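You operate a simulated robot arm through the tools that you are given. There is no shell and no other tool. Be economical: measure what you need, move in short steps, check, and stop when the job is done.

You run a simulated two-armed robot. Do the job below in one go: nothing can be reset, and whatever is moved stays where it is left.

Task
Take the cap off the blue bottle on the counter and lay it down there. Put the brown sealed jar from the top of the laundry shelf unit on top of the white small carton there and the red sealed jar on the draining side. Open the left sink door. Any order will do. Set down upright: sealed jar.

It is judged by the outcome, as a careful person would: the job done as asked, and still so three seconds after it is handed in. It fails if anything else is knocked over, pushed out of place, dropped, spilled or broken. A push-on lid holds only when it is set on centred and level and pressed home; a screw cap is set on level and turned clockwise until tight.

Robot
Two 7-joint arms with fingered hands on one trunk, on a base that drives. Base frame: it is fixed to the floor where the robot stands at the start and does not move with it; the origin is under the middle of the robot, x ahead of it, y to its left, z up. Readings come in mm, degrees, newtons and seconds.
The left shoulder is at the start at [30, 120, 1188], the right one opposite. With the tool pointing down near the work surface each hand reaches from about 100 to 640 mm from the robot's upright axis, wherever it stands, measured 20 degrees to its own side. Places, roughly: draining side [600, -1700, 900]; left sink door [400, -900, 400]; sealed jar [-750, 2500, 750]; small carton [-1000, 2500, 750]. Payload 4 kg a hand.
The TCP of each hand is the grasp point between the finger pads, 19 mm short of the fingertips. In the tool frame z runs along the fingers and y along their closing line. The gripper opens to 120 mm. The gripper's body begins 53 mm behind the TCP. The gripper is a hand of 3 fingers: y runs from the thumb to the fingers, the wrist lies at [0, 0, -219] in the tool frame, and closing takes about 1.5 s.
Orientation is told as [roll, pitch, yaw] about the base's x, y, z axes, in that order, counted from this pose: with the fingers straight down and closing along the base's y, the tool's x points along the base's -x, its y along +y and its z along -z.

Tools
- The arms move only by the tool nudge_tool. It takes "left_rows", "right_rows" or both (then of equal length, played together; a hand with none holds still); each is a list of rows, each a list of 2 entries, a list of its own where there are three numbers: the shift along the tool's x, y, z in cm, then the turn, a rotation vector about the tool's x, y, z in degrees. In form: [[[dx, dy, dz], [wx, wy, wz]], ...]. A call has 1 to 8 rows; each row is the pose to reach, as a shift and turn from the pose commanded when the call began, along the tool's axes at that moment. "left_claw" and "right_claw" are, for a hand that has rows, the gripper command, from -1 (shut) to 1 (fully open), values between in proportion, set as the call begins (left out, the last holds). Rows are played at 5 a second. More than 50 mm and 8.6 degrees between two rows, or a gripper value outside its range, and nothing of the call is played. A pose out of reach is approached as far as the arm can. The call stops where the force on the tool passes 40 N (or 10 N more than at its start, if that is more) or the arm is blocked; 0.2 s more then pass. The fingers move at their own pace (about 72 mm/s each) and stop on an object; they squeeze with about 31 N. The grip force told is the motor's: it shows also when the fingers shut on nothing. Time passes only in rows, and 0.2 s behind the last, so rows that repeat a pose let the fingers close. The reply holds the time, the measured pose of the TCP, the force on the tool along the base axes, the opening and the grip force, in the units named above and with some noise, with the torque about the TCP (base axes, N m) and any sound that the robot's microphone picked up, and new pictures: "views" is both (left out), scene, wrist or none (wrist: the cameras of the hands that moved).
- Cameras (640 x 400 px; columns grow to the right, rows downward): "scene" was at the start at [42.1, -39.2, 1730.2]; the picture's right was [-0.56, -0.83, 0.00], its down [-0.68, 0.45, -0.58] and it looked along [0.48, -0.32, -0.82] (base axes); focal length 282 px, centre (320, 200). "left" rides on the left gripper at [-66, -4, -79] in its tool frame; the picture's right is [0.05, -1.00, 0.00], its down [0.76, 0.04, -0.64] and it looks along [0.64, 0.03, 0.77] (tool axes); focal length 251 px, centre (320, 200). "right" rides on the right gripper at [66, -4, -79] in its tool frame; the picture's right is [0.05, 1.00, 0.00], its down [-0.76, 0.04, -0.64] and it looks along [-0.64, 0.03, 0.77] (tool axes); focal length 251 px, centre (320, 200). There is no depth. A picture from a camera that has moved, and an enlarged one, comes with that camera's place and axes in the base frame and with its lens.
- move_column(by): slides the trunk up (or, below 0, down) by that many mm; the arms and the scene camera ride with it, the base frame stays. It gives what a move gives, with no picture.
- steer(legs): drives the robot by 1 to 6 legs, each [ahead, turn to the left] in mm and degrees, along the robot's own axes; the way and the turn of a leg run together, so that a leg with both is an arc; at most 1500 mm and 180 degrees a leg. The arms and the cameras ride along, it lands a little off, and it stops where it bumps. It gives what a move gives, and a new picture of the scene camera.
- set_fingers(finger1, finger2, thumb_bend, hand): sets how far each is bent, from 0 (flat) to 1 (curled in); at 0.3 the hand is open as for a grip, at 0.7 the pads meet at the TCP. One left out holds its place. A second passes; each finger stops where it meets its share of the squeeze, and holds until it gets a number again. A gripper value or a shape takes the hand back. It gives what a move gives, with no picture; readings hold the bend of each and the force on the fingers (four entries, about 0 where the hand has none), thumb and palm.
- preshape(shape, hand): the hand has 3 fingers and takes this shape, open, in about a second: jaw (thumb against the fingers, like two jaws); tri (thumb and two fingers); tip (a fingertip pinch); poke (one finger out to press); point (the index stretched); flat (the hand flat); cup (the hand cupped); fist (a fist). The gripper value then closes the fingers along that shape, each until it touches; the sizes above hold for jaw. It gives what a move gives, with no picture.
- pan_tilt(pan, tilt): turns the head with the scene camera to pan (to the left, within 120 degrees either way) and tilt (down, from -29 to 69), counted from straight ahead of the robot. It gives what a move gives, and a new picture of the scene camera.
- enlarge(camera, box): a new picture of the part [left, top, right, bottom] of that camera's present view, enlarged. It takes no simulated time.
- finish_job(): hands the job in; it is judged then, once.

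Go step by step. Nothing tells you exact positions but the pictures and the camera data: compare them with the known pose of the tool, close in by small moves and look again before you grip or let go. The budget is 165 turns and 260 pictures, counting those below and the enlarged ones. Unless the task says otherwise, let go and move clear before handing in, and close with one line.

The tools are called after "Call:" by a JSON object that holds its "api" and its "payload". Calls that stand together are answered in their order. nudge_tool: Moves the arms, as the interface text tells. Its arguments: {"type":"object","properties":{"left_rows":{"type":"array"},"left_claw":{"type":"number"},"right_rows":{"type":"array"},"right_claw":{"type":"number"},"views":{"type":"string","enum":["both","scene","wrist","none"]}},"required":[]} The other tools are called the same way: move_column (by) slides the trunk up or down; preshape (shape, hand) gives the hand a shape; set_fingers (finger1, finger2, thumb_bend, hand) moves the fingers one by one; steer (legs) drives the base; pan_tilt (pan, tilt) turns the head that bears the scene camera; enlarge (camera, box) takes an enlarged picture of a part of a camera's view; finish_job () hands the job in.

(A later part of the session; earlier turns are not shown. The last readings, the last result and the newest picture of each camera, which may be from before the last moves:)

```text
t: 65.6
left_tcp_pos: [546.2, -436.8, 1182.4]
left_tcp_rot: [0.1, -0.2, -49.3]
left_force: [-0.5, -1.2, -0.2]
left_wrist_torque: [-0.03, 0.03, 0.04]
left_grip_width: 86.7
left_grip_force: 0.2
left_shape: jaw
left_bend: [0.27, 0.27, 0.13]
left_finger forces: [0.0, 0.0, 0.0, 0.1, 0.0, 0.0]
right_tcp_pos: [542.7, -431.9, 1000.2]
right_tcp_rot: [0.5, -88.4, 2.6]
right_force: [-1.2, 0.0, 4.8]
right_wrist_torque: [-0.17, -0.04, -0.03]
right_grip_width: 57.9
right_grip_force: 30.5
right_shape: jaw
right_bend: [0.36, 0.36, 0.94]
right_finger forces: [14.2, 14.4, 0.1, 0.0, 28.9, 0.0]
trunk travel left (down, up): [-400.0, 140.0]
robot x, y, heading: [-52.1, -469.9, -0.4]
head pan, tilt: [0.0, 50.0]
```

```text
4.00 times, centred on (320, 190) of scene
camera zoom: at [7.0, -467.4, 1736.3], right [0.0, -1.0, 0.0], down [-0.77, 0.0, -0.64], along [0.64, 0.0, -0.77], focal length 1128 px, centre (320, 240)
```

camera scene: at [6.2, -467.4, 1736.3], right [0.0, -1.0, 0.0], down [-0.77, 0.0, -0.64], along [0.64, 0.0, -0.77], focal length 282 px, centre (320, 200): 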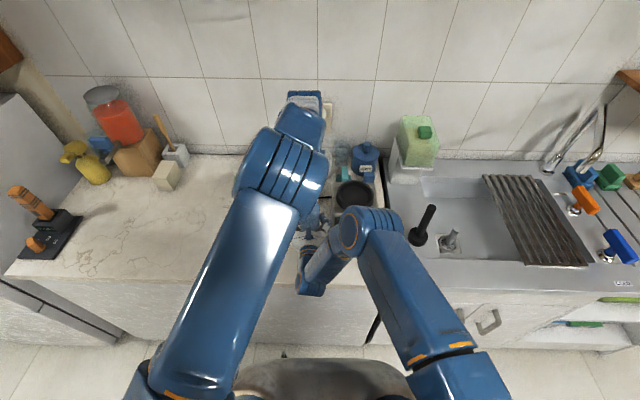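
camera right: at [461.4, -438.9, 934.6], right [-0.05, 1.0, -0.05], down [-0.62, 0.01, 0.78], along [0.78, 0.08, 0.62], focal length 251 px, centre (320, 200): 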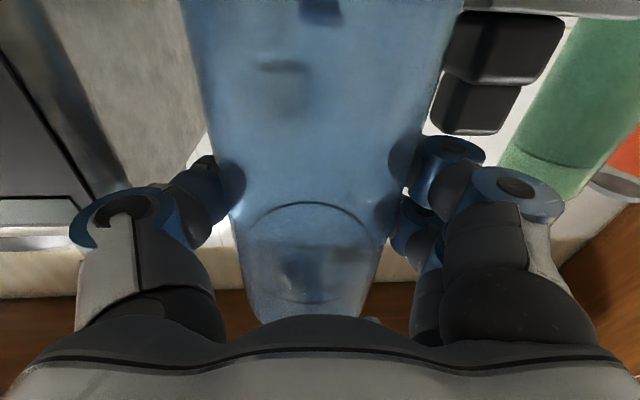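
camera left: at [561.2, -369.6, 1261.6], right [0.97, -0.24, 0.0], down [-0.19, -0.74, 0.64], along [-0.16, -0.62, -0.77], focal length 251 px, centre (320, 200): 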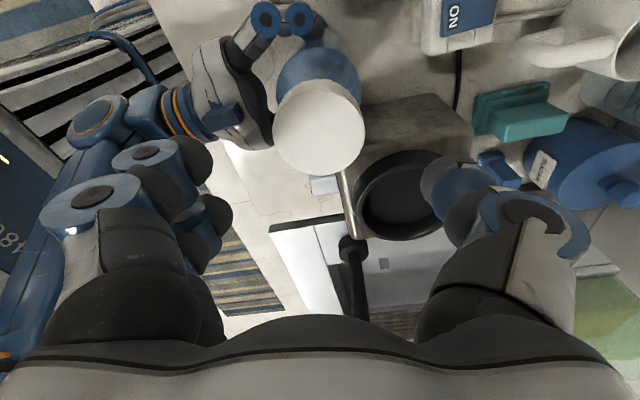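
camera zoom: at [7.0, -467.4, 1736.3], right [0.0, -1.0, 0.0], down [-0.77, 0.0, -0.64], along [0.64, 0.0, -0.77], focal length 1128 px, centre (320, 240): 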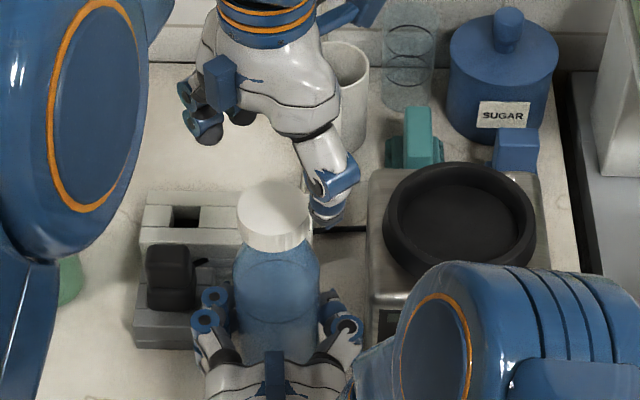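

Cap at ≈[546, -434]. Lower and regrip, then turn again within reach.

Call:
{"api": "nudge_tool", "payload": {"left_rows": [[[0.19, 0.16, 3], [0, 0, 0]], [[0.19, 0.16, 5.5], [0, 0, 0]], [[0.19, 0.16, 7], [0, 0, 0]]], "views": "none"}}

Call:
{"api": "nudge_tool", "payload": {"left_rows": [[[0, 0, 0], [0, 0, 0]], [[0, 0, 0], [0, 0, 0]], [[0, 0, 0], [0, 0, 0]], [[0, 0, 0], [0, 0, 0]], [[0, 0, 0], [0, 0, 0]]], "left_claw": -1, "views": "wrist"}}

```text
t: 66.4
left_tcp_pos: [547.3, -434.5, 1111.5]
left_tcp_rot: [0.0, -0.1, -49.0]
left_force: [-0.1, 0.4, -0.1]
left_wrist_torque: [-0.02, -0.01, 0.0]
left_grip_width: 86.4
left_grip_force: 0.1
left_shape: jaw
left_bend: [0.27, 0.27, 0.13]
left_finger forces: [0.0, 0.1, 0.0, 0.0, 0.0, 0.0]
right_tcp_pos: [544.2, -430.2, 1000.4]
right_tcp_rot: [0.5, -88.4, 2.4]
right_force: [-0.1, 0.8, 5.5]
right_wrist_torque: [-0.15, -0.05, 0.01]
right_grip_width: 57.9
right_grip_force: 31.1
right_shape: jaw
right_bend: [0.36, 0.36, 0.94]
right_finger forces: [14.2, 14.2, 0.0, 0.1, 29.1, 0.0]
trunk travel left (down, up): [-400.0, 140.0]
robot x, y, heading: [-51.9, -466.7, 0.3]
head pan, tilt: [0.0, 50.0]
```

```text
t: 67.6
left_tcp_pos: [547.0, -436.1, 1110.5]
left_tcp_rot: [0.1, 0.1, -49.1]
left_force: [1.1, -2.4, -10.9]
left_wrist_torque: [0.0, -0.01, -0.02]
left_grip_width: 35.8
left_grip_force: 30.9
left_shape: jaw
left_bend: [0.44, 0.44, 0.97]
left_finger forces: [14.7, 12.5, 0.0, 0.0, 24.3, 0.0]
right_tcp_pos: [545.1, -431.0, 1000.3]
right_tcp_rot: [1.2, -88.3, 1.8]
right_force: [-0.4, 1.6, 10.9]
right_wrist_torque: [-0.3, -0.06, -0.02]
right_grip_width: 57.8
right_grip_force: 30.9
right_shape: jaw
right_bend: [0.36, 0.36, 0.94]
right_finger forces: [14.7, 15.0, 0.0, 0.1, 28.5, 0.1]
trunk travel left (down, up): [-400.0, 140.0]
robot x, y, heading: [-53.1, -471.6, -0.1]
head pan, tilt: [0.0, 50.0]
camera left: at [587.2, -485.7, 1190.9], right [-0.79, -0.61, 0.0], down [-0.47, 0.6, 0.64], along [-0.39, 0.51, -0.77], focal length 251 px, centre (320, 200)
```

left: 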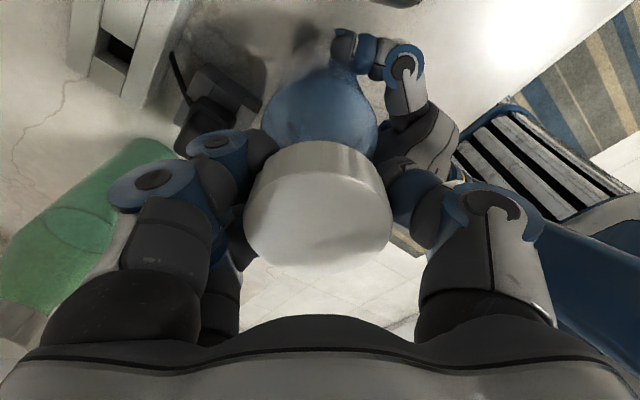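

Call:
{"api": "nudge_tool", "payload": {"left_rows": [[[0, 0, 0], [0, 0, -8]], [[0, 0, 0], [0, 0, -16]], [[0, 0, 0], [0, 0, -24]], [[0, 0, 0], [0, 0, -32]], [[0, 0, 0], [0, 0, -40]], [[0, 0, 0], [0, 0, -48]], [[0, 0, 0], [0, 0, -56]], [[0, 0, 0], [0, 0, -64]]], "views": "none"}}

Call:
{"api": "nudge_tool", "payload": {"left_rows": [[[0, 0, 0], [0, 0, -8]], [[0, 0, 0], [0, 0, -16]], [[0, 0, 0], [0, 0, -24]], [[0, 0, 0], [0, 0, -32]], [[0, 0, 0], [0, 0, -40]], [[0, 0, 0], [0, 0, -48]], [[0, 0, 0], [0, 0, -56]], [[0, 0, 0], [0, 0, -62]]], "views": "wrist"}}

Call:
{"api": "enlarge", "payload": {"camera": "right", "box": [160, 200, 480, 400]}}

```text
t: 69.4
left_tcp_pos: [548.0, -432.9, 1110.5]
left_tcp_rot: [-0.1, -0.1, 15.1]
left_force: [-0.8, -3.3, -8.4]
left_wrist_torque: [-0.02, 0.06, -0.33]
left_grip_width: 35.6
left_grip_force: 30.6
left_shape: jaw
left_bend: [0.45, 0.43, 0.97]
left_finger forces: [13.5, 18.2, 0.0, 0.0, 29.2, 0.1]
right_tcp_pos: [543.0, -430.7, 999.1]
right_tcp_rot: [0.9, -88.3, 2.0]
right_force: [-0.2, 2.4, 10.3]
right_wrist_torque: [-0.37, -0.09, 0.34]
right_grip_width: 57.9
right_grip_force: 31.2
right_shape: jaw
right_bend: [0.36, 0.36, 0.94]
right_finger forces: [15.0, 15.2, 0.1, 0.0, 29.2, 0.0]
trunk travel left (down, up): [-400.0, 140.0]
robot x, y, heading: [-51.1, -466.2, 0.1]
head pan, tilt: [0.0, 50.0]
```

```text
t: 71.2
left_tcp_pos: [546.4, -435.0, 1111.5]
left_tcp_rot: [0.0, 0.0, 77.0]
left_force: [-1.8, 0.1, -8.4]
left_wrist_torque: [0.03, 0.16, -0.48]
left_grip_width: 32.7
left_grip_force: 31.2
left_shape: jaw
left_bend: [0.48, 0.44, 0.98]
left_finger forces: [7.7, 16.6, 0.1, 0.0, 20.9, 0.0]
right_tcp_pos: [543.8, -431.1, 999.5]
right_tcp_rot: [1.2, -88.3, 1.8]
right_force: [2.3, -0.2, 8.7]
right_wrist_torque: [-0.14, -0.01, 0.45]
right_grip_width: 57.6
right_grip_force: 31.3
right_shape: jaw
right_bend: [0.36, 0.36, 0.94]
right_finger forces: [15.5, 14.0, 0.1, 0.0, 31.2, 0.0]
trunk travel left (down, up): [-400.0, 140.0]
robot x, y, heading: [-55.7, -471.5, -0.3]
head pan, tilt: [0.0, 50.0]
camera left: at [564.4, -368.8, 1191.0], right [0.96, -0.28, 0.0], down [-0.21, -0.74, 0.64], along [-0.18, -0.62, -0.77], focal length 251 px, centre (320, 200)
```

left: 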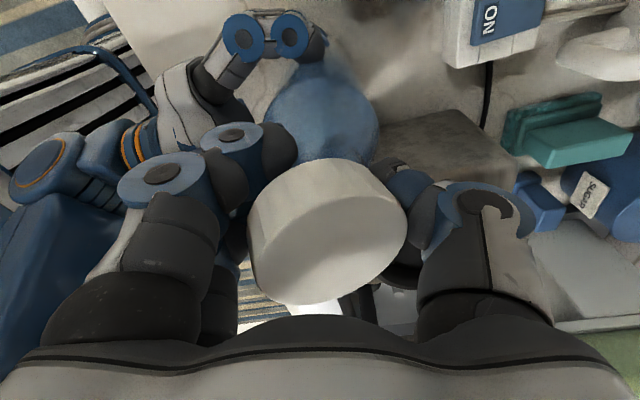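

```text
2.00 times, centred on (320, 300) of right
camera zoom: at [462.0, -439.0, 934.3], right [-0.05, 1.0, -0.05], down [-0.62, 0.01, 0.78], along [0.78, 0.08, 0.62], focal length 503 px, centre (320, 0)
```

zoom: 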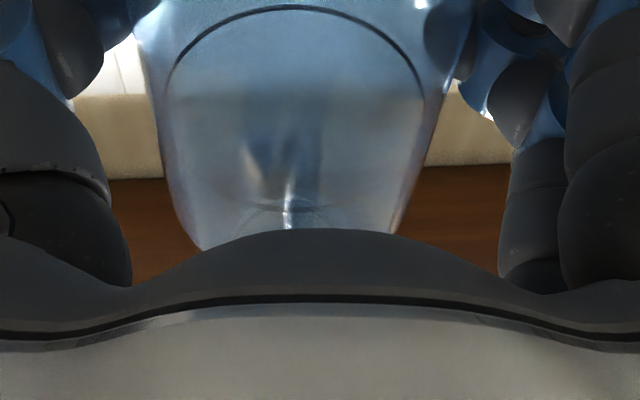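

The cap looks raised and a bit skewed; let me look closely.

Call:
{"api": "enlarge", "payload": {"camera": "left", "box": [200, 80, 460, 320]}}

Call:
{"api": "enlarge", "payload": {"camera": "scene", "box": [240, 140, 400, 240]}}

```text
1.67 times, centred on (330, 200) of left
camera zoom: at [564.4, -368.8, 1191.0], right [0.96, -0.28, 0.0], down [-0.21, -0.74, 0.64], along [-0.18, -0.62, -0.77], focal length 419 px, centre (303, 200)
```

zoom: 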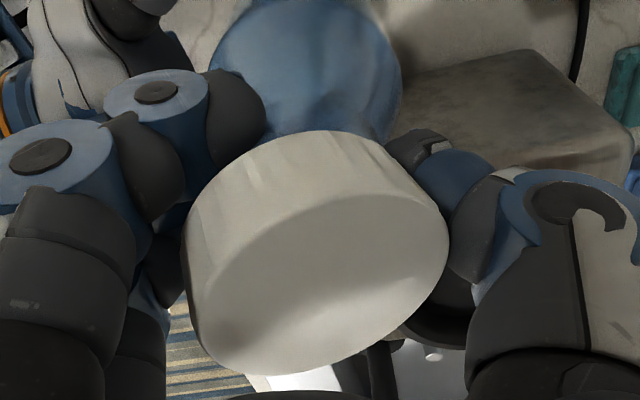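

```text
4.00 times, centred on (320, 190) of scene
camera zoom: at [7.7, -467.6, 1736.2], right [0.0, -1.0, 0.0], down [-0.77, 0.0, -0.64], along [0.64, 0.0, -0.77], focal length 1128 px, centre (320, 240)
```

zoom: 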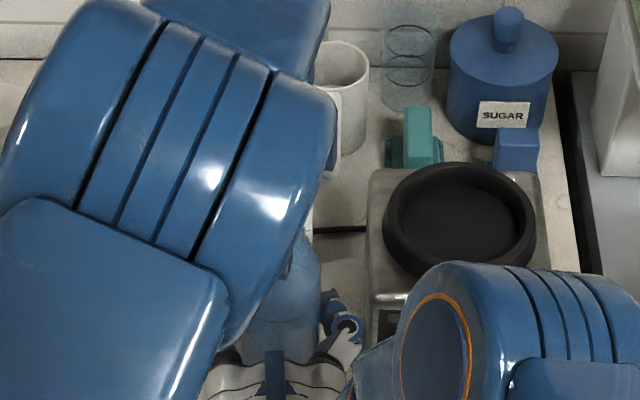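

The cap is loose and skewed, gripped low. I'll open slightly, rise 8 mm and regrip it higher.

Call:
{"api": "nudge_tool", "payload": {"left_rows": [[[0, 0, 0], [0, 0, 0]], [[0, 0, 0], [0, 0, 0]], [[0, 0, -0.8], [0, 0, 0]], [[0, 0, -0.8], [0, 0, 0]]], "left_claw": 0.1, "views": "wrist"}}

```text
t: 72.2
left_tcp_pos: [547.3, -433.4, 1120.6]
left_tcp_rot: [-0.1, 0.0, 76.9]
left_force: [-0.6, 0.3, -0.3]
left_wrist_torque: [-0.03, -0.01, 0.0]
left_grip_width: 65.4
left_grip_force: 0.0
left_shape: jaw
left_bend: [0.32, 0.32, 0.94]
left_finger forces: [0.0, 0.0, 0.1, 0.0, 0.1, 0.0]
right_tcp_pos: [543.1, -431.4, 1000.0]
right_tcp_rot: [0.7, -88.2, 2.4]
right_force: [1.7, 0.6, 6.7]
right_wrist_torque: [-0.17, -0.04, 0.04]
right_grip_width: 57.9
right_grip_force: 31.2
right_shape: jaw
right_bend: [0.36, 0.36, 0.94]
right_finger forces: [15.6, 15.7, 0.0, 0.0, 31.1, 0.0]
trunk travel left (down, up): [-400.0, 140.0]
robot x, y, heading: [-50.9, -471.7, 0.4]
head pan, tilt: [0.0, 50.0]
camera left: at [564.6, -368.4, 1199.5], right [0.96, -0.28, 0.0], down [-0.21, -0.73, 0.64], along [-0.18, -0.62, -0.77], focal length 251 px, centre (320, 200)
```

left: 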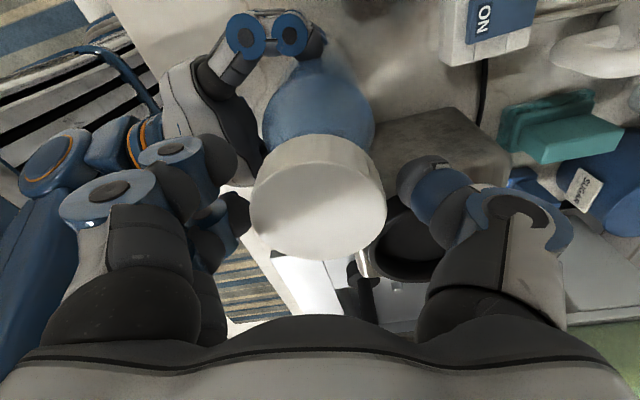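

The cap settled level on the neck. Regrip at mid-height and try lifting a few mm.

Call:
{"api": "nudge_tool", "payload": {"left_rows": [[[0, 0, 0.3], [0, 0, 0]], [[0, 0, 0.3], [0, 0, 0]], [[0, 0, 0.3], [0, 0, 0]], [[0, 0, 0.3], [0, 0, 0]], [[0, 0, 0.3], [0, 0, 0]]], "left_claw": -1, "views": "none"}}

Call:
{"api": "nudge_tool", "payload": {"left_rows": [[[0, 0, -0.15], [0, 0, 0]], [[0, 0, -0.3], [0, 0, 0]]], "views": "wrist"}}

```text
t: 73.4
left_tcp_pos: [545.6, -433.6, 1116.2]
left_tcp_rot: [-0.1, 0.0, 76.9]
left_force: [1.5, -0.6, 0.9]
left_wrist_torque: [0.0, -0.11, 0.03]
left_grip_width: 41.1
left_grip_force: 30.9
left_shape: jaw
left_bend: [0.4, 0.4, 0.96]
left_finger forces: [12.2, 11.4, 0.0, 0.1, 28.3, 0.0]
right_tcp_pos: [543.0, -431.0, 999.5]
right_tcp_rot: [0.5, -88.3, 2.5]
right_force: [0.2, 0.8, 4.7]
right_wrist_torque: [-0.15, -0.05, 0.03]
right_grip_width: 58.1
right_grip_force: 31.4
right_shape: jaw
right_bend: [0.36, 0.36, 0.94]
right_finger forces: [15.5, 15.8, 0.0, 0.0, 31.0, 0.1]
trunk travel left (down, up): [-400.0, 140.0]
robot x, y, heading: [-54.7, -469.3, -0.2]
head pan, tilt: [0.0, 50.0]
```

```text
t: 74.0
left_tcp_pos: [547.3, -434.6, 1117.5]
left_tcp_rot: [0.1, 0.0, 77.0]
left_force: [1.9, -0.9, -7.4]
left_wrist_torque: [-0.02, -0.12, 0.0]
left_grip_width: 40.9
left_grip_force: 30.7
left_shape: jaw
left_bend: [0.4, 0.4, 0.96]
left_finger forces: [12.0, 11.1, 0.0, 0.0, 28.1, 0.1]
right_tcp_pos: [544.1, -430.8, 999.2]
right_tcp_rot: [1.1, -88.4, 1.9]
right_force: [-1.9, 1.1, 7.5]
right_wrist_torque: [-0.13, -0.08, -0.01]
right_grip_width: 58.0
right_grip_force: 31.2
right_shape: jaw
right_bend: [0.36, 0.36, 0.94]
right_finger forces: [15.9, 15.4, 0.0, 0.0, 30.7, 0.0]
trunk travel left (down, up): [-400.0, 140.0]
robot x, y, heading: [-50.2, -469.1, 0.1]
head pan, tilt: [0.0, 50.0]
camera left: at [564.9, -368.6, 1197.8], right [0.96, -0.28, 0.0], down [-0.21, -0.73, 0.64], along [-0.18, -0.62, -0.77], focal length 251 px, centre (320, 200)
```

left: 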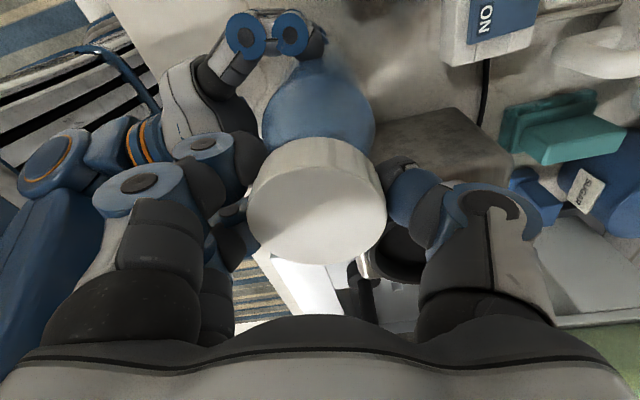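

Still threaded (7 N tension). I'll release, go up a little, rotate back and take another turn with the better grip height (TCP 1116).

Call:
{"api": "nudge_tool", "payload": {"left_rows": [[[0, 0, 0.3], [0, 0, 0]], [[0, 0, 0.3], [0, 0, 0]], [[0, 0, 0.3], [0, 0, 0]], [[0, 0, -2], [0, 0, 8]], [[0, 0, -2.7], [0, 0, 16]], [[0, 0, -2.7], [0, 0, 24]], [[0, 0, -2.7], [0, 0, 32]], [[0, 0, -2.7], [0, 0, 40]]], "left_claw": 0.45, "views": "none"}}

Call:
{"api": "nudge_tool", "payload": {"left_rows": [[[0, 0, 0], [0, 0, 8]], [[0, 0, 0], [0, 0, 16]], [[0, 0, 0], [0, 0, 24]], [[0, 0, 0], [0, 0, 32]], [[0, 0, 0], [0, 0, 40]], [[0, 0, 0], [0, 0, 48]], [[0, 0, 0], [0, 0, 56]], [[0, 0, 0], [0, 0, 64]]], "views": "none"}}

Call:
{"api": "nudge_tool", "payload": {"left_rows": [[[0, 0, 0], [0, 0, 8]], [[0, 0, 0], [0, 0, 16]], [[0, 0, 1], [0, 0, 24]], [[0, 0, 2], [0, 0, 32]], [[0, 0, 2.9], [0, 0, 32]]], "views": "wrist"}}

```text
t: 75.8
left_tcp_pos: [548.1, -433.8, 1146.3]
left_tcp_rot: [0.0, -0.2, 36.8]
left_force: [0.5, 0.5, -0.4]
left_wrist_torque: [0.03, 0.0, 0.03]
left_grip_width: 86.5
left_grip_force: 0.0
left_shape: jaw
left_bend: [0.27, 0.27, 0.13]
left_finger forces: [0.0, 0.0, 0.1, 0.0, 0.1, 0.0]
right_tcp_pos: [543.1, -431.7, 1000.6]
right_tcp_rot: [0.4, -88.3, 2.7]
right_force: [2.0, 0.6, 5.2]
right_wrist_torque: [-0.14, -0.01, 0.01]
right_grip_width: 58.0
right_grip_force: 30.9
right_shape: jaw
right_bend: [0.36, 0.36, 0.94]
right_finger forces: [15.4, 15.6, 0.0, 0.0, 31.0, 0.0]
trunk travel left (down, up): [-400.0, 140.0]
robot x, y, heading: [-48.8, -468.4, 0.3]
head pan, tilt: [0.0, 50.0]
```

```text
t: 77.6
left_tcp_pos: [547.2, -433.0, 1145.8]
left_tcp_rot: [0.1, -0.1, -27.2]
left_force: [0.9, 0.1, 0.1]
left_wrist_torque: [-0.02, -0.01, 0.02]
left_grip_width: 86.4
left_grip_force: 0.0
left_shape: jaw
left_bend: [0.27, 0.27, 0.13]
left_finger forces: [0.0, 0.0, 0.0, 0.0, 0.0, 0.1]
right_tcp_pos: [542.2, -430.6, 999.5]
right_tcp_rot: [0.1, -88.4, 2.8]
right_force: [1.7, 0.4, 4.7]
right_wrist_torque: [-0.13, -0.06, 0.02]
right_grip_width: 57.9
right_grip_force: 31.5
right_shape: jaw
right_bend: [0.36, 0.36, 0.94]
right_finger forces: [15.5, 15.6, 0.0, 0.0, 31.1, 0.0]
trunk travel left (down, up): [-400.0, 140.0]
robot x, y, heading: [-52.1, -467.3, -0.2]
head pan, tilt: [0.0, 50.0]
```

```text
t: 78.8
left_tcp_pos: [548.2, -432.5, 1118.2]
left_tcp_rot: [0.1, -0.1, -59.2]
left_force: [-0.2, 0.3, 0.2]
left_wrist_torque: [-0.03, 0.02, 0.02]
left_grip_width: 86.3
left_grip_force: 0.0
left_shape: jaw
left_bend: [0.27, 0.27, 0.13]
left_finger forces: [0.0, 0.0, 0.0, 0.1, 0.0, 0.0]
right_tcp_pos: [544.0, -431.0, 1000.4]
right_tcp_rot: [0.8, -88.4, 2.2]
right_force: [1.5, 0.3, 4.0]
right_wrist_torque: [-0.12, -0.05, 0.02]
right_grip_width: 58.1
right_grip_force: 31.3
right_shape: jaw
right_bend: [0.36, 0.36, 0.94]
right_finger forces: [15.4, 15.7, 0.1, 0.1, 31.0, 0.1]
trunk travel left (down, up): [-400.0, 140.0]
robot x, y, heading: [-52.7, -472.7, -0.0]
head pan, tilt: [0.0, 50.0]
camera left: at [578.2, -490.2, 1197.3], right [-0.89, -0.47, 0.0], down [-0.36, 0.68, 0.64], along [-0.3, 0.57, -0.77], focal length 251 px, centre (320, 200)
```

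left: 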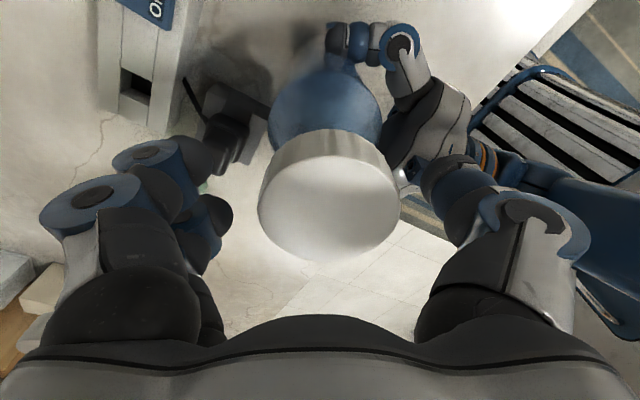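

Call:
{"api": "nudge_tool", "payload": {"left_rows": [[[0, -0.1, 0], [0, 0, 0]], [[0, -0.1, 0], [0, 0, 0]], [[0, -0.1, 0], [0, 0, 0]], [[0, -0.1, 0], [0, 0, 0]], [[0, -0.1, 0], [0, 0, 0]]], "left_claw": -1, "views": "none"}}

Call:
{"api": "nudge_tool", "payload": {"left_rows": [[[0, 0, 0], [0, 0, -8]], [[0, 0, 0], [0, 0, -16]], [[0, 0, 0], [0, 0, -24]], [[0, 0, 0], [0, 0, -32]], [[0, 0, 0], [0, 0, -40]], [[0, 0, 0], [0, 0, -48]], [[0, 0, 0], [0, 0, -56]], [[0, 0, 0], [0, 0, -64]]], "views": "none"}}

Call:
{"api": "nudge_tool", "payload": {"left_rows": [[[0, 0, 0], [0, 0, -8]], [[0, 0, 0], [0, 0, -16]], [[0, 0, 0], [0, 0, -24]], [[0, 0, 0], [0, 0, -32]], [[0, 0, 0], [0, 0, -40]], [[0, 0, 0], [0, 0, -48]], [[0, 0, 0], [0, 0, -56]], [[0, 0, 0], [0, 0, -64]]], "views": "wrist"}}

```text
t: 80.0
left_tcp_pos: [546.5, -433.9, 1117.3]
left_tcp_rot: [0.0, 0.0, -59.1]
left_force: [-1.5, -0.7, -3.4]
left_wrist_torque: [-0.05, 0.09, 0.0]
left_grip_width: 39.8
left_grip_force: 30.6
left_shape: jaw
left_bend: [0.41, 0.43, 0.96]
left_finger forces: [13.7, 11.2, 0.1, 0.0, 27.8, 0.2]
right_tcp_pos: [544.2, -431.1, 999.3]
right_tcp_rot: [0.8, -88.4, 2.2]
right_force: [0.0, -0.1, 4.8]
right_wrist_torque: [-0.11, -0.08, 0.02]
right_grip_width: 58.2
right_grip_force: 31.0
right_shape: jaw
right_bend: [0.36, 0.36, 0.94]
right_finger forces: [15.4, 15.4, 0.0, 0.0, 31.1, 0.0]
trunk travel left (down, up): [-400.0, 140.0]
robot x, y, heading: [-48.8, -468.7, -0.0]
head pan, tilt: [0.0, 50.0]
```

```text
t: 81.8
left_tcp_pos: [546.6, -433.8, 1116.6]
left_tcp_rot: [0.0, -0.1, 5.0]
left_force: [-2.7, -4.0, -8.7]
left_wrist_torque: [-0.16, 0.16, -0.79]
left_grip_width: 33.4
left_grip_force: 30.9
left_shape: jaw
left_bend: [0.42, 1.0, 1.0]
left_finger forces: [24.0, 4.5, 0.1, 0.0, 29.4, 0.1]
right_tcp_pos: [542.8, -430.8, 998.1]
right_tcp_rot: [0.7, -88.2, 2.4]
right_force: [2.2, 5.1, 9.1]
right_wrist_torque: [-0.36, 0.04, 0.85]
right_grip_width: 51.0
right_grip_force: 30.9
right_shape: jaw
right_bend: [0.37, 0.36, 1.0]
right_finger forces: [10.2, 14.1, 0.0, 0.0, 26.0, 0.0]
trunk travel left (down, up): [-400.0, 140.0]
robot x, y, heading: [-50.8, -469.5, -0.3]
head pan, tilt: [0.0, 50.0]
```

```text
t: 83.6
left_tcp_pos: [546.6, -433.4, 1116.9]
left_tcp_rot: [-0.1, -0.1, 68.9]
left_force: [-3.8, 1.4, 2.2]
left_wrist_torque: [0.18, 0.15, -0.87]
left_grip_width: 33.0
left_grip_force: 31.1
left_shape: jaw
left_bend: [0.45, 0.46, 1.0]
left_finger forces: [29.3, 13.2, 0.1, 0.0, 24.0, 0.0]
right_tcp_pos: [543.3, -431.7, 998.4]
right_tcp_rot: [0.3, -88.1, 2.6]
right_force: [4.2, -1.1, -3.2]
right_wrist_torque: [0.02, 0.32, 0.84]
right_grip_width: 41.4
right_grip_force: 30.9
right_shape: jaw
right_bend: [0.41, 0.4, 1.0]
right_finger forces: [6.9, 7.3, 0.1, 0.1, 15.6, 12.9]
trunk travel left (down, up): [-400.0, 140.0]
robot x, y, heading: [-50.3, -468.6, -0.1]
head pan, tilt: [0.0, 50.0]
camera left: at [573.1, -372.2, 1196.7], right [0.91, -0.41, 0.0], down [-0.31, -0.7, 0.64], along [-0.26, -0.59, -0.77], focal length 251 px, centre (320, 200)
```

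left: 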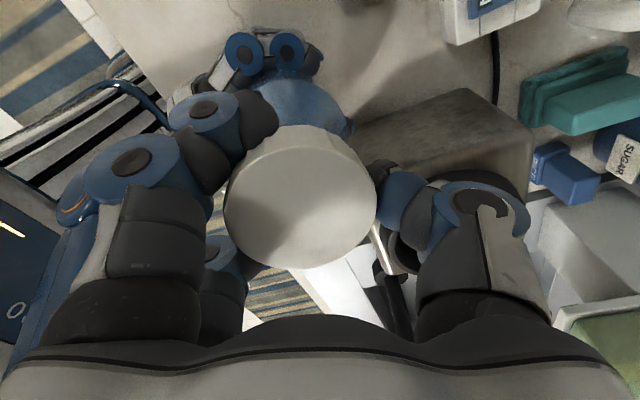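

Torque is now higher and the bottle has shifted in the right hand. Let me look closely at the cap and bottle before doing more.

Call:
{"api": "enlarge", "payload": {"camera": "right", "box": [0, 0, 640, 400]}}

Call:
{"api": "enlarge", "payload": {"camera": "left", "box": [180, 20, 440, 280]}}

```text
1.00 times, centred on (320, 200) of right (not enlarged: the box is as wide or as high as the picture)
camera zoom: at [461.6, -439.4, 933.8], right [-0.05, 1.0, -0.05], down [-0.62, 0.01, 0.78], along [0.78, 0.08, 0.62], focal length 251 px, centre (320, 200)
```

zoom: 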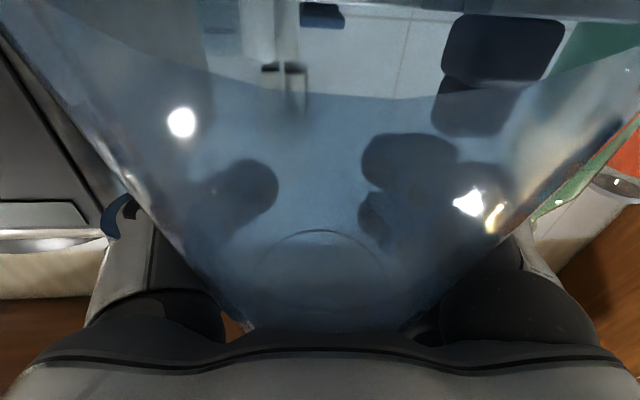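

```text
1.54 times, centred on (310, 150) of left
camera zoom: at [573.1, -372.2, 1196.7], right [0.91, -0.41, 0.0], down [-0.31, -0.7, 0.64], along [-0.26, -0.59, -0.77], focal length 387 px, centre (335, 277)
```

zoom: 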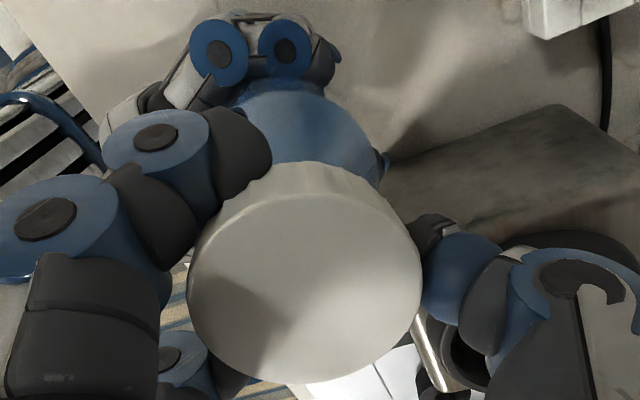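

The bottle has been drawn into the right palm (caged grip). I'll release the cap, raise the left hand and rotate back, then inspect.

Call:
{"api": "nudge_tool", "payload": {"left_rows": [[[0, 0, 0], [0, 0, 0]], [[0, 0, 0], [0, 0, 0]], [[0, 0, -2], [0, 0, 0]], [[0, 0, -5], [0, 0, 8]], [[0, 0, -8], [0, 0, 16]], [[0, 0, -10], [0, 0, 24]], [[0, 0, -10], [0, 0, 32]], [[0, 0, -10], [0, 0, 40]]], "left_claw": 0.5, "views": "none"}}

Call:
{"api": "nudge_tool", "payload": {"left_rows": [[[0, 0, 0], [0, 0, 8]], [[0, 0, 0], [0, 0, 16]], [[0, 0, 0], [0, 0, 24]], [[0, 0, 0], [0, 0, 32]], [[0, 0, 0], [0, 0, 40]], [[0, 0, 0], [0, 0, 48]], [[0, 0, 0], [0, 0, 56]], [[0, 0, 0], [0, 0, 64]]], "views": "both"}}

Call:
{"api": "enlarge", "payload": {"camera": "scene", "box": [240, 140, 400, 240]}}

```text
t: 85.4
left_tcp_pos: [544.3, -433.8, 1218.2]
left_tcp_rot: [0.0, 0.1, 28.8]
left_force: [-1.2, -0.1, 1.0]
left_wrist_torque: [0.0, -0.02, 0.01]
left_grip_width: 89.7
left_grip_force: 0.2
left_shape: jaw
left_bend: [0.26, 0.26, 0.12]
left_finger forces: [0.1, 0.0, 0.0, 0.1, 0.1, 0.0]
right_tcp_pos: [543.7, -430.9, 1000.7]
right_tcp_rot: [0.6, -88.3, 2.5]
right_force: [-0.7, -0.2, 0.0]
right_wrist_torque: [-0.01, -0.02, 0.01]
right_grip_width: 41.8
right_grip_force: 31.4
right_shape: jaw
right_bend: [0.42, 0.41, 1.0]
right_finger forces: [7.9, 7.5, 0.0, 0.1, 16.6, 13.7]
trunk travel left (down, up): [-400.0, 140.0]
robot x, y, heading: [-49.3, -466.6, 0.0]
head pan, tilt: [0.0, 50.0]
```

```text
t: 87.2
left_tcp_pos: [545.1, -434.5, 1216.8]
left_tcp_rot: [0.0, -0.1, -35.2]
left_force: [-0.1, 0.1, 1.0]
left_wrist_torque: [0.0, -0.01, 0.02]
left_grip_width: 89.7
left_grip_force: 0.0
left_shape: jaw
left_bend: [0.26, 0.26, 0.12]
left_finger forces: [0.0, 0.0, 0.0, 0.1, 0.1, 0.0]
right_tcp_pos: [543.9, -431.9, 999.3]
right_tcp_rot: [0.7, -88.3, 2.4]
right_force: [0.0, -0.2, -1.4]
right_wrist_torque: [0.03, 0.01, 0.0]
right_grip_width: 42.1
right_grip_force: 30.9
right_shape: jaw
right_bend: [0.42, 0.41, 1.0]
right_finger forces: [7.8, 7.5, 0.0, 0.0, 16.5, 13.6]
trunk travel left (down, up): [-400.0, 140.0]
robot x, y, heading: [-48.6, -469.7, 0.1]
head pan, tilt: [0.0, 50.0]
camera scene: at [7.8, -467.5, 1736.2], right [0.0, -1.0, 0.0], down [-0.77, 0.0, -0.64], along [0.64, 0.0, -0.77], focal length 282 px, centre (320, 200)
camera left: at [597.7, -473.6, 1296.7], right [-0.62, -0.78, 0.0], down [-0.6, 0.48, 0.64], along [-0.5, 0.4, -0.77], focal length 251 px, centre (320, 200)
```

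scene: 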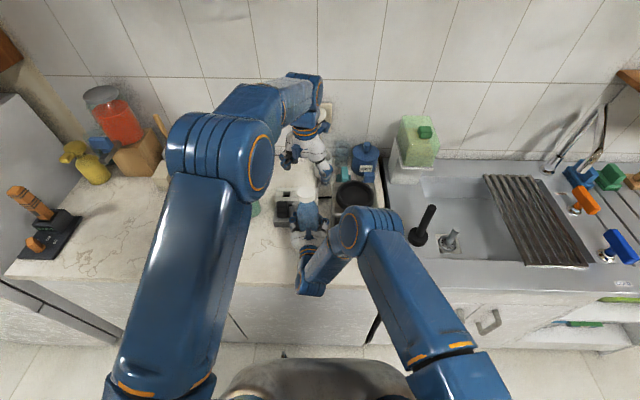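
left: 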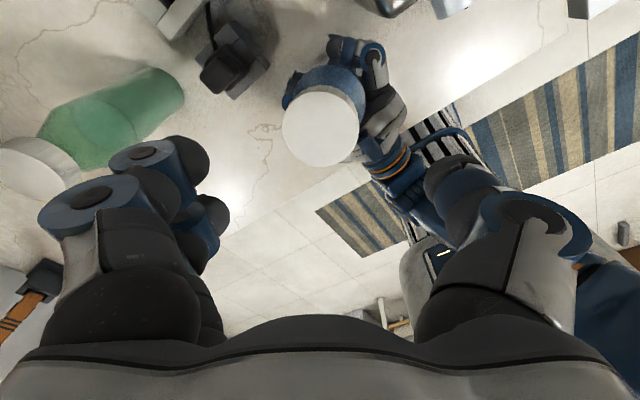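

```text
4.00 times, centred on (320, 190) of scene
camera zoom: at [7.8, -467.5, 1736.2], right [0.0, -1.0, 0.0], down [-0.77, 0.0, -0.64], along [0.64, 0.0, -0.77], focal length 1128 px, centre (320, 240)
```

zoom: 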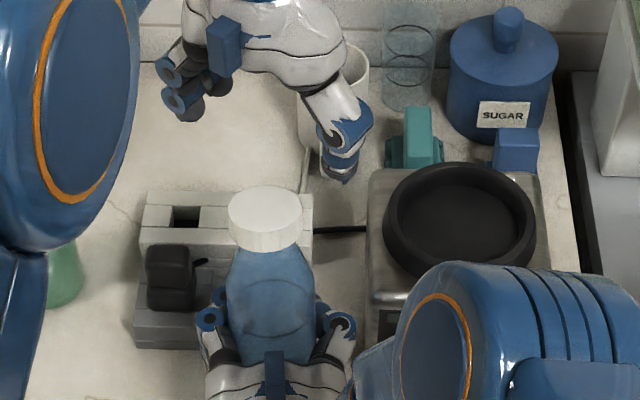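

The bottle leans about 7° toward +x, caged in the right hand. I lift it 10 mm, pitch it upright, and look.

Call:
{"api": "nudge_tool", "payload": {"right_rows": [[[-0.5, 0, 0], [0, 0, 0]], [[-1, 0, 0], [0, 0, 0]], [[-1, 0, 0], [0, -3.5, 0]], [[-1, 0, 0], [0, -7, 0]]], "views": "none"}}

Call:
{"api": "enlarge", "payload": {"camera": "scene", "box": [240, 140, 400, 240]}}

Call:
{"api": "enlarge", "payload": {"camera": "left", "box": [240, 0, 440, 180]}}

```text
t: 88.2
left_tcp_pos: [545.6, -435.6, 1216.0]
left_tcp_rot: [0.0, -0.1, -35.1]
left_force: [-0.4, 0.0, -0.5]
left_wrist_torque: [0.0, -0.03, -0.01]
left_grip_width: 89.7
left_grip_force: 0.0
left_shape: jaw
left_bend: [0.26, 0.26, 0.12]
left_finger forces: [0.1, 0.0, 0.1, 0.1, 0.0, 0.0]
right_tcp_pos: [544.6, -431.1, 1008.8]
right_tcp_rot: [179.4, -84.5, -176.4]
right_force: [1.0, 0.1, -0.9]
right_wrist_torque: [0.02, 0.0, 0.01]
right_grip_width: 41.6
right_grip_force: 30.8
right_shape: jaw
right_bend: [0.42, 0.41, 1.0]
right_finger forces: [7.8, 7.4, 0.0, 0.0, 16.4, 13.5]
trunk travel left (down, up): [-400.0, 140.0]
robot x, y, heading: [-47.8, -471.1, -0.1]
head pan, tilt: [0.0, 50.0]
```

```text
4.00 times, centred on (320, 190) of scene
camera zoom: at [7.7, -467.3, 1736.2], right [0.0, -1.0, 0.0], down [-0.77, 0.0, -0.64], along [0.64, 0.0, -0.77], focal length 1128 px, centre (320, 240)
```

zoom: 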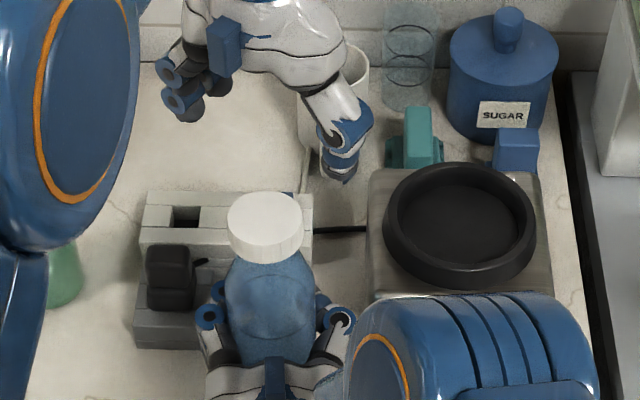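

```text
2.22 times, centred on (340, 90) of left
camera zoom: at [597.8, -473.4, 1296.6], right [-0.62, -0.79, 0.0], down [-0.6, 0.47, 0.64], along [-0.5, 0.4, -0.77], focal length 559 px, centre (276, 444)
```

zoom: 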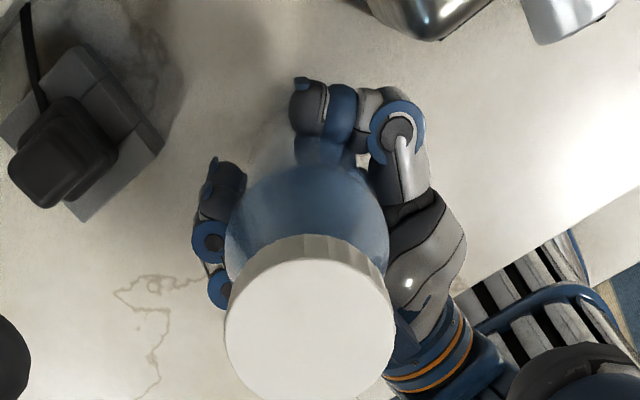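

The bottle is upright now, 9 mm off the counter, cap top ≈[524, -428, 1141]. Bring the left hand over it, pre-rotated, and check centring.

Call:
{"api": "nudge_tool", "payload": {"left_rows": [[[0.7, -0.2, 1], [0, 0, 8]], [[1.4, -0.4, 2], [0, 0, 16]], [[2.15, -0.6, 3.5], [0, 0, 24]], [[2.15, -0.6, 4.5], [0, 0, 24]]], "left_claw": 0.4, "views": "wrist"}}

```text
t: 89.2
left_tcp_pos: [525.4, -426.4, 1171.7]
left_tcp_rot: [0.2, -0.1, -59.2]
left_force: [0.7, 1.0, 0.6]
left_wrist_torque: [0.06, 0.01, -0.01]
left_grip_width: 84.3
left_grip_force: 0.0
left_shape: jaw
left_bend: [0.27, 0.27, 0.13]
left_finger forces: [0.1, 0.0, 0.0, 0.0, 0.0, 0.0]
right_tcp_pos: [543.9, -431.3, 1008.8]
right_tcp_rot: [179.7, -84.7, -176.6]
right_force: [-0.7, 0.6, -0.6]
right_wrist_torque: [0.0, -0.02, 0.02]
right_grip_width: 41.7
right_grip_force: 31.5
right_shape: jaw
right_bend: [0.42, 0.41, 1.0]
right_finger forces: [7.7, 7.4, 0.1, 0.1, 16.4, 13.5]
trunk travel left (down, up): [-400.0, 140.0]
robot x, y, heading: [-53.3, -469.4, -0.2]
head pan, tilt: [0.0, 50.0]
camera left: at [555.8, -483.3, 1251.3], right [-0.89, -0.47, 0.0], down [-0.36, 0.68, 0.64], along [-0.3, 0.57, -0.77], focal length 251 px, centre (320, 200)
```

left: 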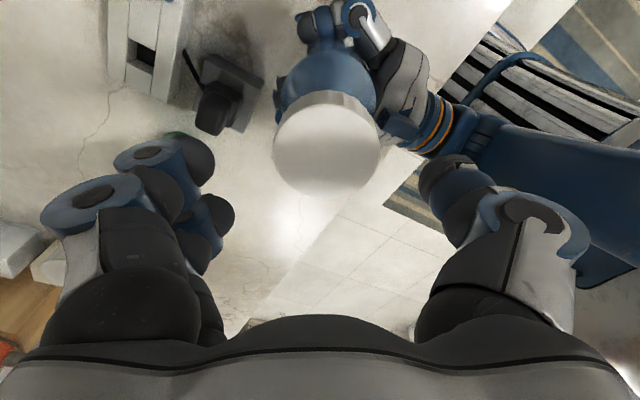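

Cap offset a few mm toward -y; correct and lower to grip with pads mid-cap (TCP 1131).

Call:
{"api": "nudge_tool", "payload": {"left_rows": [[[-0.33, -0.14, 2], [0, 0, 0]], [[-0.33, -0.14, 4.1], [0, 0, 0]]], "views": "wrist"}}

```text
t: 89.8
left_tcp_pos: [524.3, -430.0, 1129.9]
left_tcp_rot: [0.1, 0.0, -59.0]
left_force: [0.4, -0.1, 0.4]
left_wrist_torque: [-0.02, 0.01, -0.01]
left_grip_width: 84.5
left_grip_force: 0.0
left_shape: jaw
left_bend: [0.27, 0.27, 0.13]
left_finger forces: [0.0, 0.0, 0.1, 0.0, 0.0, 0.0]
right_tcp_pos: [544.3, -430.0, 1010.0]
right_tcp_rot: [179.7, -84.7, -176.9]
right_force: [0.4, -0.1, -0.8]
right_wrist_torque: [-0.01, -0.05, 0.02]
right_grip_width: 41.7
right_grip_force: 30.2
right_shape: jaw
right_bend: [0.42, 0.41, 1.0]
right_finger forces: [7.9, 7.3, 0.1, 0.0, 16.4, 13.3]
trunk travel left (down, up): [-400.0, 140.0]
robot x, y, heading: [-52.1, -468.7, -0.2]
head pan, tilt: [0.0, 50.0]
camera left: at [555.3, -486.9, 1210.0], right [-0.88, -0.47, 0.0], down [-0.36, 0.68, 0.64], along [-0.3, 0.57, -0.77], focal length 251 px, centre (320, 200)
```

left: 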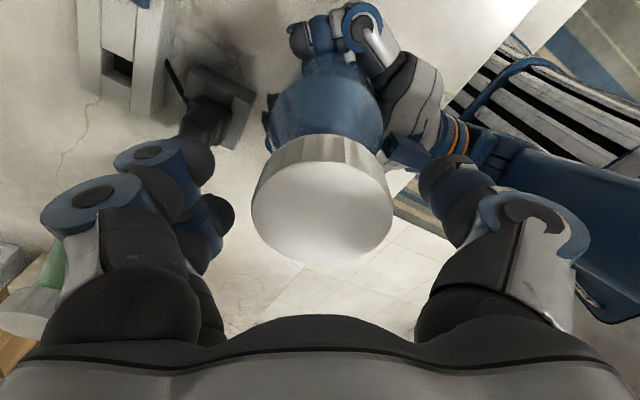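

Well centred. Close and turn 64°, monitoring torque.

Call:
{"api": "nudge_tool", "payload": {"left_rows": [[[0, 0, 0], [0, 0, 0]], [[0, 0, 0], [0, 0, 0]], [[0, 0, 0], [0, 0, 0]], [[0, 0, 0], [0, 0, 0]], [[0, 0, 0], [0, 0, 0]]], "left_claw": -1, "views": "none"}}

Call:
{"api": "nudge_tool", "payload": {"left_rows": [[[0, 0, 0], [0, 0, -8]], [[0, 0, 0], [0, 0, -16]], [[0, 0, 0], [0, 0, -24]], [[0, 0, 0], [0, 0, -32]]], "views": "wrist"}}

```text
t: 91.0
left_tcp_pos: [525.8, -430.9, 1130.7]
left_tcp_rot: [0.0, 0.1, -59.1]
left_force: [0.4, -1.4, -3.9]
left_wrist_torque: [0.0, -0.02, -0.01]
left_grip_width: 39.6
left_grip_force: 30.9
left_shape: jaw
left_bend: [0.43, 0.41, 0.96]
left_finger forces: [12.3, 13.8, 0.1, 0.0, 27.1, 0.1]
right_tcp_pos: [544.8, -430.6, 1009.0]
right_tcp_rot: [179.6, -84.6, -176.7]
right_force: [0.0, -0.2, 2.2]
right_wrist_torque: [-0.09, 0.08, 0.02]
right_grip_width: 41.7
right_grip_force: 31.2
right_shape: jaw
right_bend: [0.42, 0.41, 1.0]
right_finger forces: [7.8, 7.6, 0.0, 0.0, 16.0, 13.7]
trunk travel left (down, up): [-400.0, 140.0]
robot x, y, heading: [-54.9, -465.8, 0.1]
head pan, tilt: [0.0, 50.0]
```

```text
t: 92.0
left_tcp_pos: [524.8, -430.2, 1128.7]
left_tcp_rot: [-0.1, 0.1, -27.0]
left_force: [-8.7, -0.7, -8.3]
left_wrist_torque: [-0.06, 0.15, -0.95]
left_grip_width: 35.4
left_grip_force: 31.5
left_shape: jaw
left_bend: [0.45, 0.44, 0.98]
left_finger forces: [18.9, 9.2, 0.1, 0.1, 27.7, 0.1]
right_tcp_pos: [545.3, -431.7, 1009.7]
right_tcp_rot: [179.3, -84.6, -176.5]
right_force: [9.7, 2.2, 7.2]
right_wrist_torque: [-0.08, 1.06, 0.87]
right_grip_width: 41.3
right_grip_force: 30.7
right_shape: jaw
right_bend: [0.41, 0.4, 1.0]
right_finger forces: [9.2, 9.8, 0.0, 0.0, 17.2, 15.7]
trunk travel left (down, up): [-400.0, 140.0]
robot x, y, heading: [-52.1, -467.6, -0.1]
head pan, tilt: [0.0, 50.0]
camera left: at [581.4, -462.3, 1209.6], right [-0.5, -0.87, 0.0], down [-0.66, 0.38, 0.64], along [-0.56, 0.32, -0.76], focal length 251 px, centre (320, 200)
```

left: 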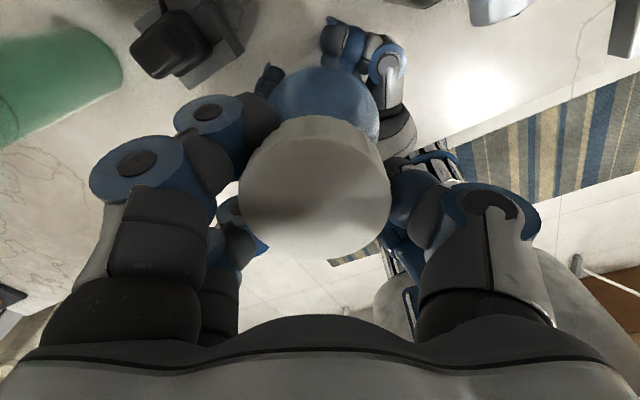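

Torque ~0.9 Nm and the right cage holds steady. I continue turning and watch whether the bottle stays put.

Call:
{"api": "nudge_tool", "payload": {"left_rows": [[[0, 0, 0], [0, 0, -8]], [[0, 0, 0], [0, 0, -16]], [[0, 0, 0], [0, 0, -24]], [[0, 0, 0], [0, 0, -32]], [[0, 0, 0], [0, 0, -40]]], "views": "wrist"}}

Call:
{"api": "enlarge", "payload": {"camera": "right", "box": [0, 0, 640, 400]}}

```text
t: 93.2
left_tcp_pos: [525.2, -430.5, 1131.1]
left_tcp_rot: [-0.1, -0.1, 12.9]
left_force: [-2.0, -1.0, -4.3]
left_wrist_torque: [0.12, -0.21, -1.37]
left_grip_width: 34.3
left_grip_force: 31.3
left_shape: jaw
left_bend: [0.46, 0.44, 0.99]
left_finger forces: [33.2, 10.7, 0.0, 0.0, 30.4, 0.0]
right_tcp_pos: [544.0, -430.4, 1009.9]
right_tcp_rot: [180.0, -84.7, -177.0]
right_force: [2.1, 0.9, 4.3]
right_wrist_torque: [-0.33, 0.56, 1.33]
right_grip_width: 40.6
right_grip_force: 30.7
right_shape: jaw
right_bend: [0.42, 0.4, 1.0]
right_finger forces: [9.7, 9.3, 0.1, 0.1, 19.0, 14.9]
trunk travel left (down, up): [-400.0, 140.0]
robot x, y, heading: [-49.2, -469.1, 0.2]
head pan, tilt: [0.0, 50.0]
camera left: at [590.9, -417.5, 1211.2], right [0.17, -0.99, 0.0], down [-0.76, -0.13, 0.64], along [-0.63, -0.11, -0.77], focal length 251 px, centre (320, 200)
```

left: 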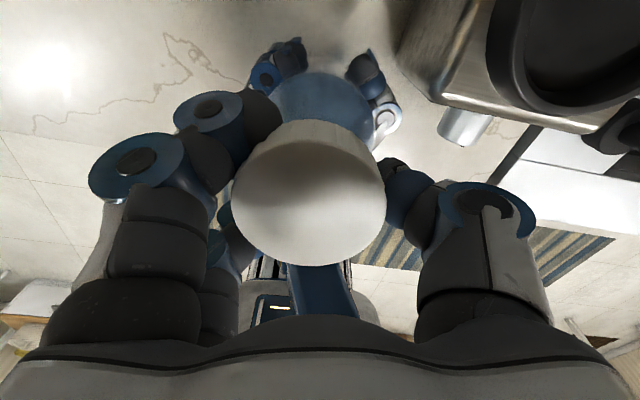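

```text
1.00 times, centred on (320, 200) of right (not enlarged: the box is as wide or as high as the picture)
camera zoom: at [470.5, -438.3, 934.1], right [-0.05, 1.0, -0.05], down [-0.71, 0.0, 0.7], along [0.7, 0.07, 0.71], focal length 251 px, centre (320, 200)
```

zoom: 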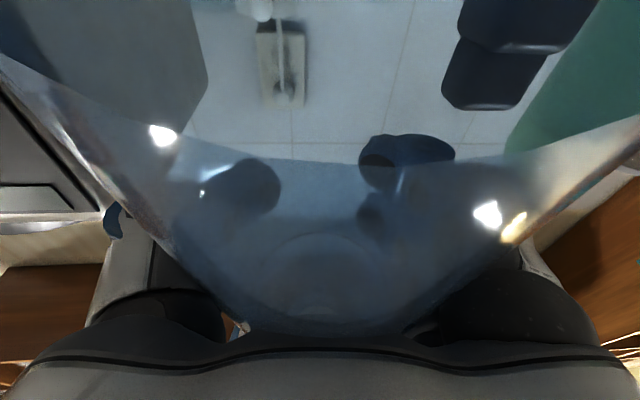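

Torque rises to 1.37 Nm with the bottle held fast; keep turning.

Call:
{"api": "nudge_tool", "payload": {"left_rows": [[[0, 0, 0], [0, 0, -8]], [[0, 0, 0], [0, 0, -16]], [[0, 0, 0], [0, 0, -24]], [[0, 0, 0], [0, 0, -32]]], "views": "wrist"}}

Call:
{"api": "nudge_tool", "payload": {"left_rows": [[[0, 0, 0], [0, 0, -8]], [[0, 0, 0], [0, 0, -16]], [[0, 0, 0], [0, 0, -24]], [[0, 0, 0], [0, 0, -32]]], "views": "wrist"}}

```text
t: 94.2
left_tcp_pos: [525.2, -430.5, 1131.4]
left_tcp_rot: [0.0, 0.0, 45.0]
left_force: [-4.3, 1.0, -1.0]
left_wrist_torque: [0.47, 0.04, -1.03]
left_grip_width: 34.2
left_grip_force: 30.8
left_shape: jaw
left_bend: [0.45, 0.44, 0.99]
left_finger forces: [26.8, 15.7, 0.1, 0.1, 26.7, 0.0]
right_tcp_pos: [543.1, -431.4, 1008.4]
right_tcp_rot: [179.9, -84.7, -177.0]
right_force: [3.8, -1.9, -0.8]
right_wrist_torque: [-0.24, 0.38, 1.03]
right_grip_width: 40.4
right_grip_force: 31.0
right_shape: jaw
right_bend: [0.42, 0.41, 1.0]
right_finger forces: [6.7, 6.0, 0.0, 0.0, 16.8, 13.7]
trunk travel left (down, up): [-400.0, 140.0]
robot x, y, heading: [-51.9, -465.9, 0.0]
head pan, tilt: [0.0, 50.0]
camera left: at [574.9, -384.8, 1210.7], right [0.67, -0.74, 0.0], down [-0.57, -0.51, 0.64], along [-0.48, -0.43, -0.77], focal length 251 px, centre (320, 200)
```

left: 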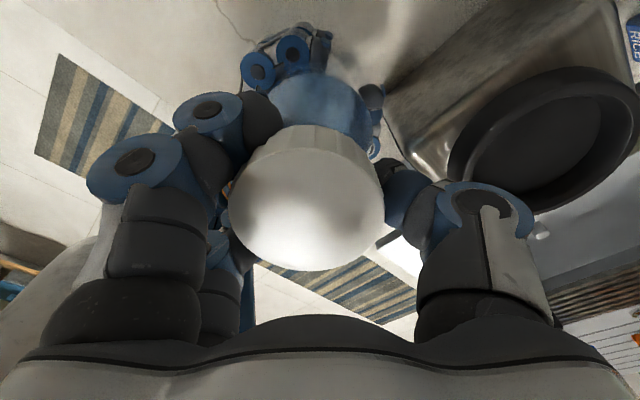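

```text
t: 95.2
left_tcp_pos: [526.0, -429.6, 1130.1]
left_tcp_rot: [0.1, 0.0, 77.1]
left_force: [-5.7, 0.1, -1.9]
left_wrist_torque: [0.02, 0.55, -0.45]
left_grip_width: 32.6
left_grip_force: 30.9
left_shape: jaw
left_bend: [0.47, 0.45, 0.99]
left_finger forces: [17.8, 14.5, 0.0, 0.0, 16.1, 0.1]
right_tcp_pos: [544.4, -429.9, 1009.8]
right_tcp_rot: [179.3, -84.6, -176.2]
right_force: [4.8, -0.5, 1.8]
right_wrist_torque: [0.03, 0.2, 0.46]
right_grip_width: 40.1
right_grip_force: 30.9
right_shape: jaw
right_bend: [0.42, 0.41, 1.0]
right_finger forces: [9.2, 8.3, 0.0, 0.1, 17.7, 11.6]
trunk travel left (down, up): [-400.0, 140.0]
robot x, y, heading: [-51.2, -469.7, 0.1]
head pan, tilt: [0.0, 50.0]
camera left: at [543.9, -364.8, 1209.8], right [0.96, -0.28, 0.0], down [-0.21, -0.74, 0.64], along [-0.18, -0.62, -0.77], focal length 251 px, centre (320, 200)
```

left: 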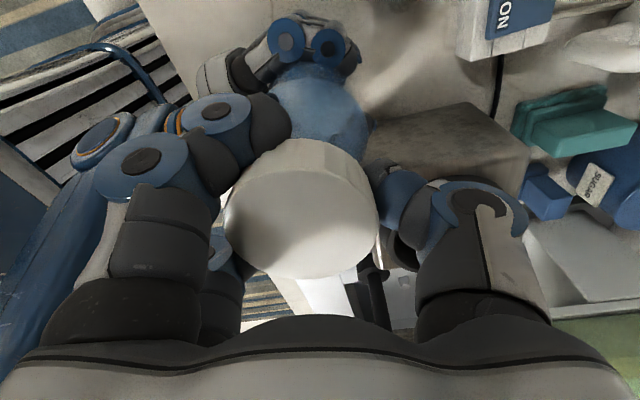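

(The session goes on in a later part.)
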